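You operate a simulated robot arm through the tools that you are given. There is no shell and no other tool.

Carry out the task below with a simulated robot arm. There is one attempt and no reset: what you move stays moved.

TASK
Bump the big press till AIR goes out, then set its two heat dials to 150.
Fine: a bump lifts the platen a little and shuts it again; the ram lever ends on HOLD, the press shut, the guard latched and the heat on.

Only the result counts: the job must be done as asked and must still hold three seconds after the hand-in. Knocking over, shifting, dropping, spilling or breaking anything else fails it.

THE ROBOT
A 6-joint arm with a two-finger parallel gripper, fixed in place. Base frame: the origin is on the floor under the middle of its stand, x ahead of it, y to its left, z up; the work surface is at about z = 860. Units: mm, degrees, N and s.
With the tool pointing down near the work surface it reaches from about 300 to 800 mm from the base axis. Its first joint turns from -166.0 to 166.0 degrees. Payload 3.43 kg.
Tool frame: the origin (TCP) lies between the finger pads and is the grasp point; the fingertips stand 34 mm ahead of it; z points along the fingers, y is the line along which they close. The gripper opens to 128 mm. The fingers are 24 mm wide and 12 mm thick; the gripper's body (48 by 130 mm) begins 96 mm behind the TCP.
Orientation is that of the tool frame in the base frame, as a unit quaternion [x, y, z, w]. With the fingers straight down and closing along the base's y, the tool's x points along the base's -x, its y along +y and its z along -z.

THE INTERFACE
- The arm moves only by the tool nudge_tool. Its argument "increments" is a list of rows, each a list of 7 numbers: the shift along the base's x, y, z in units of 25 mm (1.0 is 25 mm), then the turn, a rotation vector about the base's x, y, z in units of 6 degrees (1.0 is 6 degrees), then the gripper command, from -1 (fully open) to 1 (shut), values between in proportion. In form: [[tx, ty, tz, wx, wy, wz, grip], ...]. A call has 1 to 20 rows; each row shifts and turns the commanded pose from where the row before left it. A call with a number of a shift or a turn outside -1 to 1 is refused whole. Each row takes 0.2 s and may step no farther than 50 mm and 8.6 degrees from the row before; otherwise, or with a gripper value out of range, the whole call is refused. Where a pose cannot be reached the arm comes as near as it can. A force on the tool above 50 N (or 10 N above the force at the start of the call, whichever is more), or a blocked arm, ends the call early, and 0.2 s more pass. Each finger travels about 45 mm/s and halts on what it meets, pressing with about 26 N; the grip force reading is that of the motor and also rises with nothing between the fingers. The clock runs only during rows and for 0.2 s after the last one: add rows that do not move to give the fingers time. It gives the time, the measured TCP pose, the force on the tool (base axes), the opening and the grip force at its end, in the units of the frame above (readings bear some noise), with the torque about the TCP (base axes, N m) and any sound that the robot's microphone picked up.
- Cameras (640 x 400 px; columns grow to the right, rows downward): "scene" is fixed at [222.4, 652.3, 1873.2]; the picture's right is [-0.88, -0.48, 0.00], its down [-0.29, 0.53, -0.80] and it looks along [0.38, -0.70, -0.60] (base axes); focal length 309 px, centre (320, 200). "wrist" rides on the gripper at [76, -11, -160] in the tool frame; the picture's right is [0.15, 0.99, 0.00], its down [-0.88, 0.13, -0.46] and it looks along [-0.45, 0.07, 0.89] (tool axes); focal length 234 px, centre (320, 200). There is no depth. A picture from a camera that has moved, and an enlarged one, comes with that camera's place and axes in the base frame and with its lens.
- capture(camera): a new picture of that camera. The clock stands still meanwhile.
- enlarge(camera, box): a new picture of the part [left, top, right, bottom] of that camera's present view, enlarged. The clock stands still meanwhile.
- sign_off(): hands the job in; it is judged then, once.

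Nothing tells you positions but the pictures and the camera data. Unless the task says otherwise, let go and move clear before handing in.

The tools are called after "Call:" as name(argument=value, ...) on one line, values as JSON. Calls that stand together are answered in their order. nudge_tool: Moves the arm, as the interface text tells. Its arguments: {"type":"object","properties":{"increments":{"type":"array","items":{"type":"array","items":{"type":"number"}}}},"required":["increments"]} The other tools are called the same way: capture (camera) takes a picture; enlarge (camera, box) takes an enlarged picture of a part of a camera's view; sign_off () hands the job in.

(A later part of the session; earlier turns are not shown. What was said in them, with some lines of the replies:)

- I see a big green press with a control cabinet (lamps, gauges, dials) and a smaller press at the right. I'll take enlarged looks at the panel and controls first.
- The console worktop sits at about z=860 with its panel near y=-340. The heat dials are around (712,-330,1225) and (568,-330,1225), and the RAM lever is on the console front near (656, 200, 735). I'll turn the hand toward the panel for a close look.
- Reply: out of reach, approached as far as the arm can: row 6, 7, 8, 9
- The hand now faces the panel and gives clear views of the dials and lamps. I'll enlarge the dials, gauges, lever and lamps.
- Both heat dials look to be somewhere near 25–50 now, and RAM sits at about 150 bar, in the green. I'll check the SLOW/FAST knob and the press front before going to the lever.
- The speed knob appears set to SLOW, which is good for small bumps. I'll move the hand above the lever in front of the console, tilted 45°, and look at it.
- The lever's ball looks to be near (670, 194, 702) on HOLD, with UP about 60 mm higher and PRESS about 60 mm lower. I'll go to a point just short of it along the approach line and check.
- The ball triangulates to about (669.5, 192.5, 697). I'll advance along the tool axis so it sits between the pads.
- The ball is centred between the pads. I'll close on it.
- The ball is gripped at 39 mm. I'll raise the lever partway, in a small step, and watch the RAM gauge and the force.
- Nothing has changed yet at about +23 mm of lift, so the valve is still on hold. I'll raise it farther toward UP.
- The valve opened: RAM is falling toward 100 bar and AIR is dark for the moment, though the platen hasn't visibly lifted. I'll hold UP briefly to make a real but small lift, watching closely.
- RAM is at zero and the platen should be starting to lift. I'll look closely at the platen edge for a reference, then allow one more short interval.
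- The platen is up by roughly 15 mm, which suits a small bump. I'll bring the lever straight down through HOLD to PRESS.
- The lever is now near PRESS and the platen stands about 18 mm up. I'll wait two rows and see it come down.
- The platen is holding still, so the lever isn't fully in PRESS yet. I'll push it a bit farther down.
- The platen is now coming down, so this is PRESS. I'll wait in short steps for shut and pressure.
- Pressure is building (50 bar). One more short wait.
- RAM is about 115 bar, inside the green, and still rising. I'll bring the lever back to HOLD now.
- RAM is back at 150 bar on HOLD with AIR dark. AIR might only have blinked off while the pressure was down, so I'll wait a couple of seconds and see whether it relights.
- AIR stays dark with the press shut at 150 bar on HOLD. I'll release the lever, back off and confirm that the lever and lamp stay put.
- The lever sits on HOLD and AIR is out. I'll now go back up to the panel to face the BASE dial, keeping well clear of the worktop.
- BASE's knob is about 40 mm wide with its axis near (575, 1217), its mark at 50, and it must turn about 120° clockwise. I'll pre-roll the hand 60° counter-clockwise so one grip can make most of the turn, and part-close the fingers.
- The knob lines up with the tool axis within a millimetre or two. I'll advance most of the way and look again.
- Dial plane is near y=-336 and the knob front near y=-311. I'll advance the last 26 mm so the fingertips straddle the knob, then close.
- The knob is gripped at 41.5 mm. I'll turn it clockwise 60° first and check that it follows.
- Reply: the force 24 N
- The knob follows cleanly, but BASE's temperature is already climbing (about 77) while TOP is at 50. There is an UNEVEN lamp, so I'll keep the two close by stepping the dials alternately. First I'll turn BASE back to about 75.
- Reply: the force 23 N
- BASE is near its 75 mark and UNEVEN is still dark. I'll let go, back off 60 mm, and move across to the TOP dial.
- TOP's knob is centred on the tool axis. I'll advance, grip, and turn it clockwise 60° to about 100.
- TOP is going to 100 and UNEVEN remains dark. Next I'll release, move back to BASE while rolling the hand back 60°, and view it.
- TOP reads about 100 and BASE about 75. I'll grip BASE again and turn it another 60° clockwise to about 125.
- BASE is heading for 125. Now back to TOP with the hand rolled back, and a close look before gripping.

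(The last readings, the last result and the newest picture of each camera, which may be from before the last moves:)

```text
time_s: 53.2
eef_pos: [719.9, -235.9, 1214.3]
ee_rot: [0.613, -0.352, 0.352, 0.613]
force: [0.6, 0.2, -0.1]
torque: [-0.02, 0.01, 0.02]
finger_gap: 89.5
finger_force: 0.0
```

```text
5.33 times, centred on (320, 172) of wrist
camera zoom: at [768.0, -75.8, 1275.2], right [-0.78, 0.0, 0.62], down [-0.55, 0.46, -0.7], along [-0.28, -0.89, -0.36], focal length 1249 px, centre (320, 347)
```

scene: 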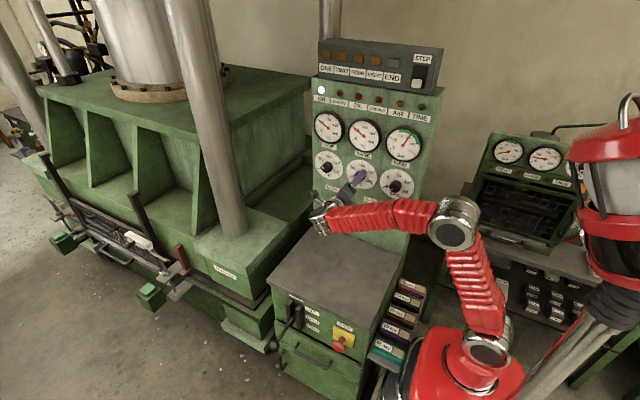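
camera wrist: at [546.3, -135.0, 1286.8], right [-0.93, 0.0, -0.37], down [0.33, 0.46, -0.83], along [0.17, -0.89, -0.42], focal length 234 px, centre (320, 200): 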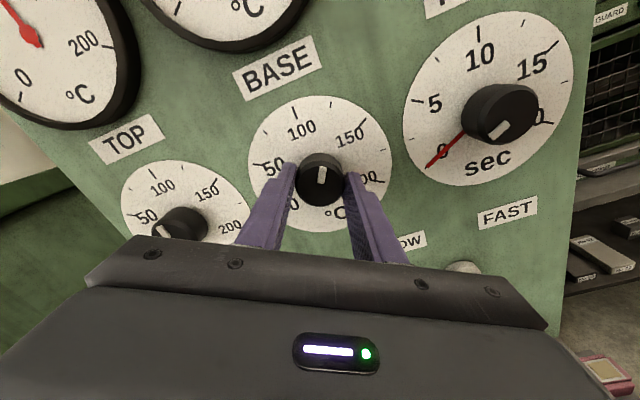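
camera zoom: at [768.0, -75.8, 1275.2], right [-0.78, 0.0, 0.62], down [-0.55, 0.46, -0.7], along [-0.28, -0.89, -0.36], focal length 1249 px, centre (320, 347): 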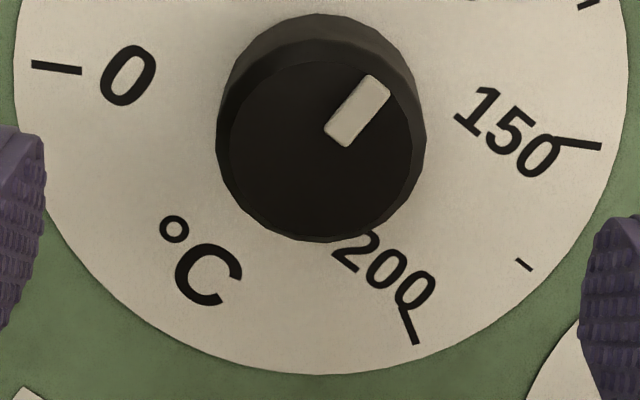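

The tick geometry confirms 1.2° per °C, with 150 sitting 60° clockwise of 100, and TOP at 100. I'll grip TOP and turn 60° clockwise to 150.

Call:
nudge_tool(increments=[[0.01, -0.79, 0.04, 0, 0, 0, -0.4], [0, -0.79, 0, 0, 0, 0, -0.4], [0, -0.79, 0, 0, 0, 0, -0.4], [0, 0, 0, 0, 0, 0, 0], [0, 0, 0, 0, 0, 0, 0.6], [0, 0, 0, 0, 0, 0, 0.6], [0, 0, 0, 0, 0, 0, 0.6], [0, 0, 0, 0, 0, 0, 0.6]])

Call:
nudge_tool(increments=[[0, 0, 0, 0, -1, 0, 0.6], [0, 0, 0, 0, -1, 0, 0.6], [0, 0, 0, 0, -1, 0, 0.6], [0, 0, 0, 0, -1, 0, 0.6], [0, 0, 0, 0, -1, 0, 0.6], [0, 0, 0, 0, -1, 0, 0.6], [0, 0, 0, 0, -1, 0, 0.6], [0, 0, 0, 0, -1, 0, 0.6], [0, 0, 0, 0, -1, 0, 0.6], [0, 0, 0, 0, -1, 0, 0.6]])

Call:
capture(camera="wrist")

Call:
enlarge(camera="scene", box=[300, 70, 460, 170])

```text
time_s: 55.0
eef_pos: [721.0, -295.5, 1216.2]
ee_rot: [0.613, -0.354, 0.353, 0.612]
force: [2.1, -1.7, 0.7]
torque: [-0.01, -0.03, 0.08]
finger_gap: 41.6
finger_force: 45.4
```

```text
time_s: 57.2
eef_pos: [719.1, -296.0, 1215.6]
ee_rot: [-0.353, 0.613, -0.612, -0.353]
force: [-10.0, -12.4, 2.2]
torque: [0.18, 0.0, 0.01]
finger_gap: 41.4
finger_force: 44.8
```

```text
taken
camera wrist: at [691.0, -135.6, 1288.2], right [-0.93, 0.0, -0.37], down [0.33, 0.46, -0.83], along [0.17, -0.89, -0.42], focal length 234 px, centre (320, 200)
```

wrist: 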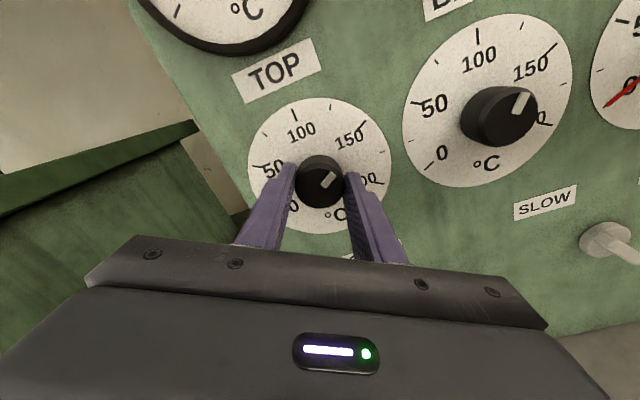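

```text
4.00 times, centred on (380, 120) of scene
camera zoom: at [222.4, 652.3, 1873.2], right [-0.88, -0.48, 0.0], down [-0.29, 0.53, -0.8], along [0.38, -0.7, -0.6], focal length 1234 px, centre (80, 520)
```

zoom: 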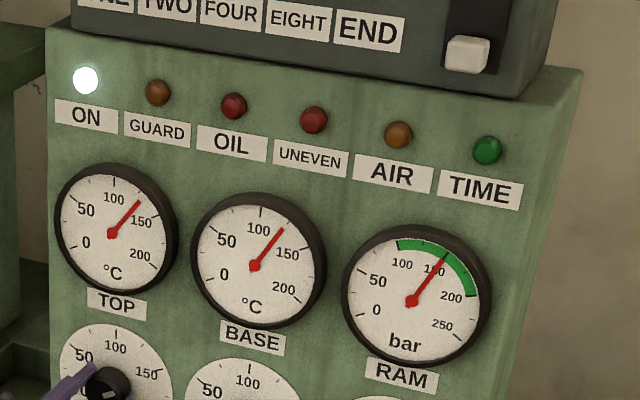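

TOP is on its way to 150. I'll release and go back to BASE for its last 25 degrees C (30° of turn).

Call:
nudge_tool(increments=[[0, 0, 0, 0, 0, 0, 0], [0, 0, 0, 0, 0, 0, -0.4], [0, 0, 0, 0, 0, 0, -0.4], [0, 0, 0, 0, 0, 0, -0.4], [0, 0.9, 0, 0, 0, 0, -0.4], [0, 0.9, 0, 0, 0, 0, -0.4], [0, 0.6, 0, 0, 0, 0, -0.4], [-0.58, 0, 0, 0, 1, 0, -0.4], [-0.58, 0, 0, 0, 1, 0, -0.4], [-0.58, 0, 0, 0, 1, 0, -0.4], [-0.58, 0, 0, 0, 1, 0, -0.4], [-0.58, 0, 0, 0, 1, 0, -0.4], [-0.58, 0, 0, 0, 1, 0, -0.4], [-0.58, 0, 0, 0, 1, 0, -0.4], [-0.58, 0, 0, 0, 1, 0, -0.4], [-0.58, 0, 0, 0, 1, 0, -0.4], [-0.58, 0, 0, 0, 1, 0, -0.4]])

Call:
enlarge(camera="wrist", box=[240, 80, 400, 220])

Call:
enlarge(camera="scene", box=[300, 80, 400, 142])

Call:
capture(camera="wrist")

```text
time_s: 60.8
eef_pos: [575.1, -234.6, 1216.3]
ee_rot: [0.613, -0.353, 0.353, 0.613]
force: [-0.8, -0.2, -0.3]
torque: [-0.01, -0.02, -0.03]
finger_gap: 89.5
finger_force: 0.0
```

```text
2.86 times, centred on (320, 150) of wrist
camera zoom: at [622.9, -74.5, 1276.8], right [-0.78, 0.0, 0.62], down [-0.55, 0.46, -0.7], along [-0.28, -0.89, -0.36], focal length 669 px, centre (320, 343)
```

zoom: 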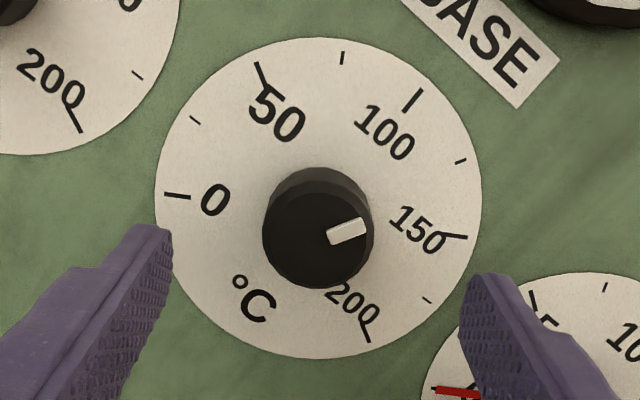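

```text
6.40 times, centred on (350, 111) of scene
camera zoom: at [222.4, 652.3, 1873.2], right [-0.88, -0.48, 0.0], down [-0.29, 0.53, -0.8], along [0.38, -0.7, -0.6], focal length 1975 px, centre (128, 770)
```

zoom: 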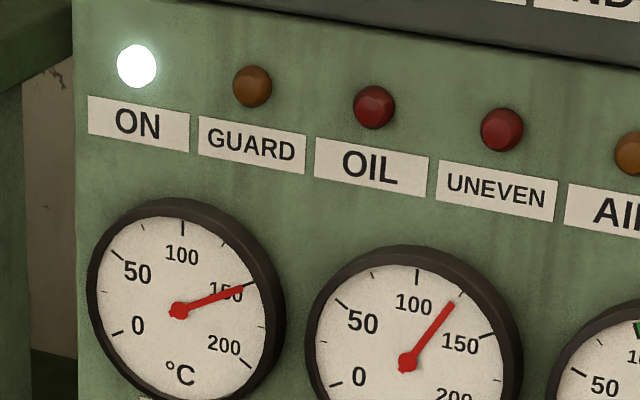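

```text
taken
camera wrist: at [622.9, -74.5, 1276.8], right [-0.78, 0.0, 0.62], down [-0.55, 0.46, -0.7], along [-0.28, -0.89, -0.36], focal length 234 px, centre (320, 200)
```

wrist: 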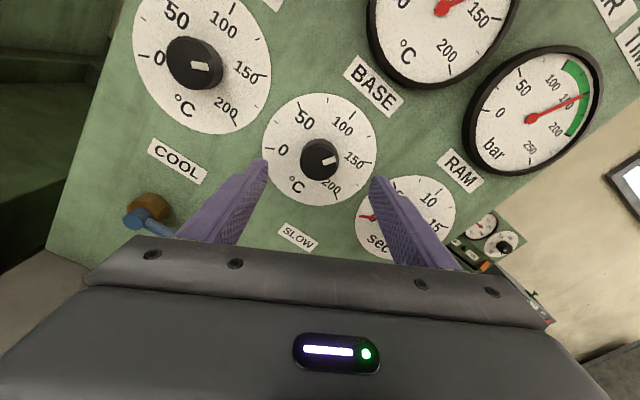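

TOP's gauge sits right on 150 and BASE's on 125. I'll grip BASE and turn the last 30°.

Call:
nudge_tool(increments=[[0, -0.8, -0.03, 0, 0, 0, -0.4], [0, -0.8, 0, 0, 0, 0, -0.4], [0, -0.8, 0, 0, 0, 0, -0.4], [0, 0, 0, 0, 0, 0, 0], [0, 0, 0, 0, 0, 0, 0.6], [0, 0, 0, 0, 0, 0, 0.6], [0, 0, 0, 0, 0, 0, 0.6], [0, 0, 0, 0, 0, 0, 0.6]])

Call:
nudge_tool(increments=[[0, 0, 0, 0, -1, 0, 0.6], [0, 0, 0, 0, -1, 0, 0.6], [0, 0, 0, 0, -1, 0, 0.6], [0, 0, 0, 0, -1, 0, 0.6], [0, 0, 0, 0, -1, 0, 0.6], [0, 0, 0, 0, 0, 0, 0.6]])

Call:
nudge_tool(increments=[[0, 0, 0, 0, 0, 0, 0], [0, 0, 0, 0, 0, 0, -0.4], [0, 0, 0, 0, 0, 0, -0.4], [0, 0, 0, 0, 0, 0, -0.4], [0, 0.9, 0, 0, 0, 0, -0.4], [0, 0.9, 0, 0, 0, 0, -0.4], [0, 0.9, 0, 0, 0, 0, -0.4], [0, 0.9, 0, 0, 0, 0, -0.4]])

Call:
capture(camera="wrist")

Call:
enlarge(camera="scene", box=[300, 70, 460, 170])

```text
time_s: 62.6
eef_pos: [573.7, -293.7, 1216.2]
ee_rot: [0.613, -0.353, 0.353, 0.612]
force: [-0.7, -1.5, 1.0]
torque: [-0.13, -0.03, -0.02]
finger_gap: 41.6
finger_force: 44.9
```

```text
time_s: 64.0
eef_pos: [575.2, -294.5, 1216.0]
ee_rot: [-0.5, 0.5, -0.5, -0.5]
force: [-4.4, 6.6, 1.3]
torque: [0.14, -0.03, -0.05]
finger_gap: 41.4
finger_force: 44.8
```

```text
time_s: 65.8
eef_pos: [574.3, -203.4, 1215.7]
ee_rot: [0.501, -0.501, 0.499, 0.5]
force: [0.0, 0.6, 0.6]
torque: [0.01, -0.01, 0.02]
finger_gap: 89.6
finger_force: 0.0
```

```text
taken
camera wrist: at [586.1, -44.1, 1291.8], right [-0.99, 0.0, 0.15], down [-0.13, 0.46, -0.88], along [-0.07, -0.89, -0.45], focal length 234 px, centre (320, 200)
```

wrist: 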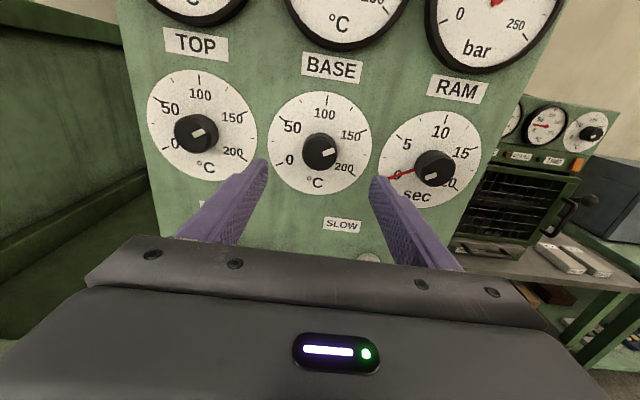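

```text
4.00 times, centred on (380, 120) of scene
camera zoom: at [222.4, 652.3, 1873.2], right [-0.88, -0.48, 0.0], down [-0.29, 0.53, -0.8], along [0.38, -0.7, -0.6], focal length 1234 px, centre (80, 520)
```

zoom: 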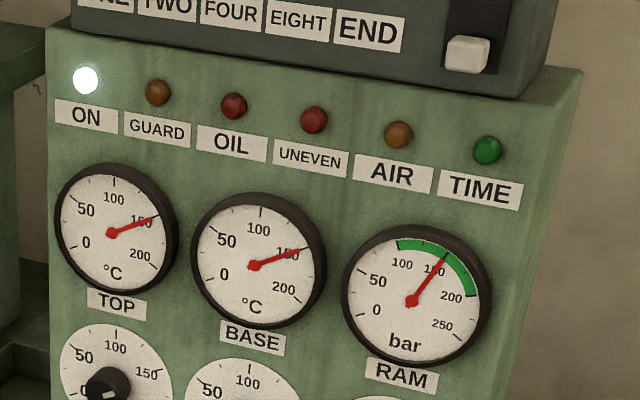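

Both gauges point at 150, AIR is out and ON is lit. I'll move well clear, let a few seconds pass, and check everything.

Call:
nudge_tool(increments=[[0, 1, 0, 0, 0, 0, -0.4], [0, 1, 0, 0, 0, 0, -0.4], [0, 1, 0, 0, 0, 0, -0.4], [0, 1, 0, 0, 0, 0, -0.4], [0, 1, 0, 0, 0, 0, -0.4], [0, 1, 0, 0, 0, 0, -0.4], [0, 0, 0, 0, 0, 0, -0.4], [0, 0, 0, 0, 0, 0, -0.4], [0, 0, 0, 0, 0, 0, -0.4], [0, 0, 0, 0, 0, 0, -0.4], [0, 0, 0, 0, 0, 0, -0.4], [0, 0, 0, 0, 0, 0, -0.4], [0, 0, 0, 0, 0, 0, -0.4], [0, 0, 0, 0, 0, 0, -0.4]])

Call:
capture(camera="scene")

Call:
enlarge(camera="scene", box=[300, 80, 420, 155])

Call:
enlarge(camera="wrist", box=[180, 60, 420, 210])

Call:
enlarge(camera="scene", box=[100, 190, 220, 265])

Call:
enlarge(camera="scene", box=[250, 280, 370, 355])

Call:
enlarge(camera="scene", box=[160, 200, 240, 250])

```text
time_s: 68.8
eef_pos: [574.8, -55.2, 1215.0]
ee_rot: [0.501, -0.5, 0.5, 0.499]
force: [-0.7, -0.7, 0.5]
torque: [-0.04, -0.01, 0.01]
finger_gap: 89.7
finger_force: 0.0
```

```text
taken
```

scene: 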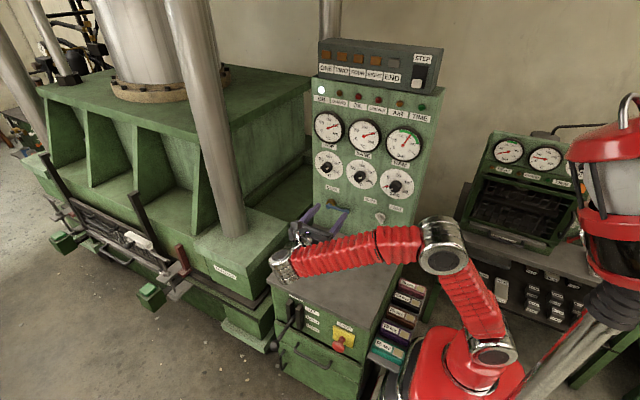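

```text
5.33 times, centred on (360, 118) of scene
camera zoom: at [222.4, 652.3, 1873.2], right [-0.88, -0.48, 0.0], down [-0.29, 0.53, -0.8], along [0.38, -0.7, -0.6], focal length 1646 px, centre (107, 640)
```

zoom: 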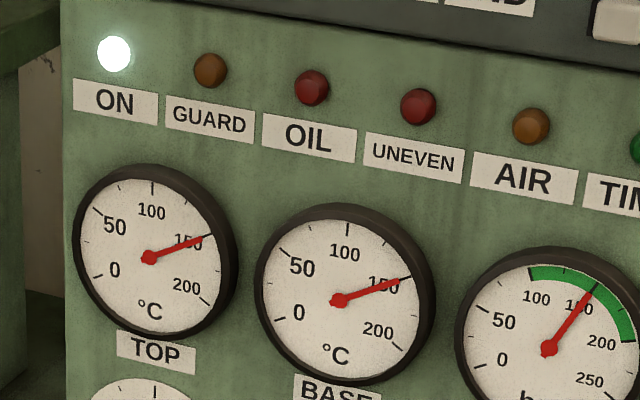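

```text
2.67 times, centred on (300, 135) of wrist
camera zoom: at [586.3, 105.6, 1292.6], right [-0.99, 0.0, 0.15], down [-0.13, 0.46, -0.88], along [-0.07, -0.89, -0.45], focal length 624 px, centre (373, 373)
```

zoom: 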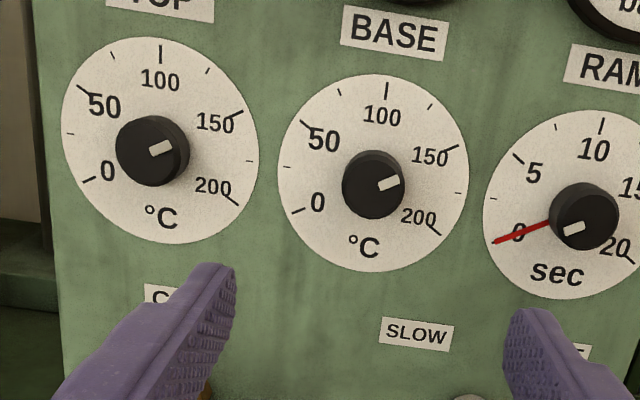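

```text
5.33 times, centred on (160, 228) of scene
camera zoom: at [222.4, 652.3, 1873.2], right [-0.88, -0.48, 0.0], down [-0.29, 0.53, -0.8], along [0.38, -0.7, -0.6], focal length 1646 px, centre (1173, 53)
```

zoom: 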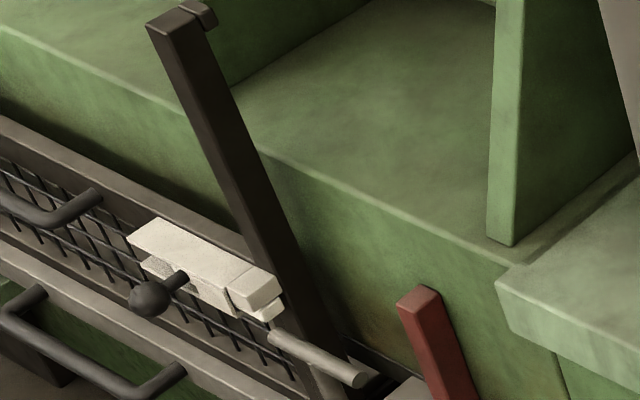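

```text
5.33 times, centred on (310, 318) of scene
camera zoom: at [222.4, 652.3, 1873.2], right [-0.88, -0.48, 0.0], down [-0.29, 0.53, -0.8], along [0.38, -0.7, -0.6], focal length 1646 px, centre (373, -427)
```

zoom: 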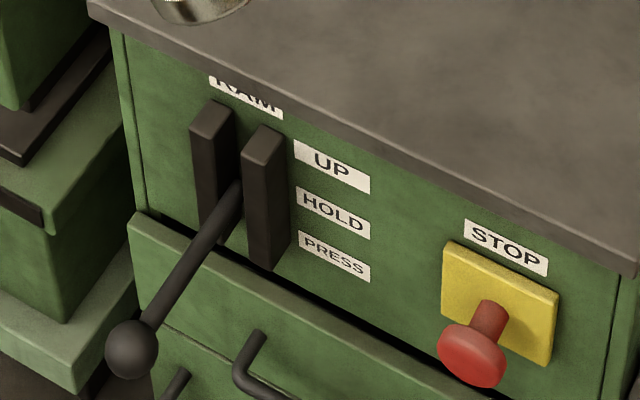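

```text
8.00 times, centred on (200, 225) of scene
camera zoom: at [222.4, 652.3, 1873.2], right [-0.88, -0.48, 0.0], down [-0.29, 0.53, -0.8], along [0.38, -0.7, -0.6], focal length 2468 px, centre (1280, 0)
```

zoom: 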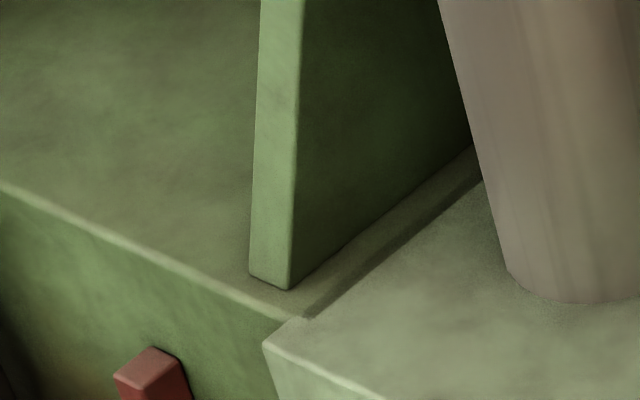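

Everything checks out after the wait: AIR is dark, ON is lit, both dials and gauges read 150, and RAM holds at 150 bar. The press is shut, the lever is on HOLD, the guard latch is untouched, and the arm is clear. Handing in.

Call:
sign_off()

```text
The job is handed in.
```

The job is handed in. I bumped the big press once, AIR went out, and both heat dials are set to 150. The result of the judging was not shown to me.

- **Bump:** the platen lifted about 15–20 mm and shut again. AIR stayed out for the rest of the run, about 50 seconds.
- **Heat dials:** TOP and BASE are both on 150, and both temperature gauges settled there. I raised them in alternating steps so the two stayed close, and the UNEVEN lamp never lit.
- **Final state:** when I handed in, the ram lever was on HOLD and the press was shut at about 150 bar. The guard latch was untouched, the ON lamp was lit, and the arm was clear.
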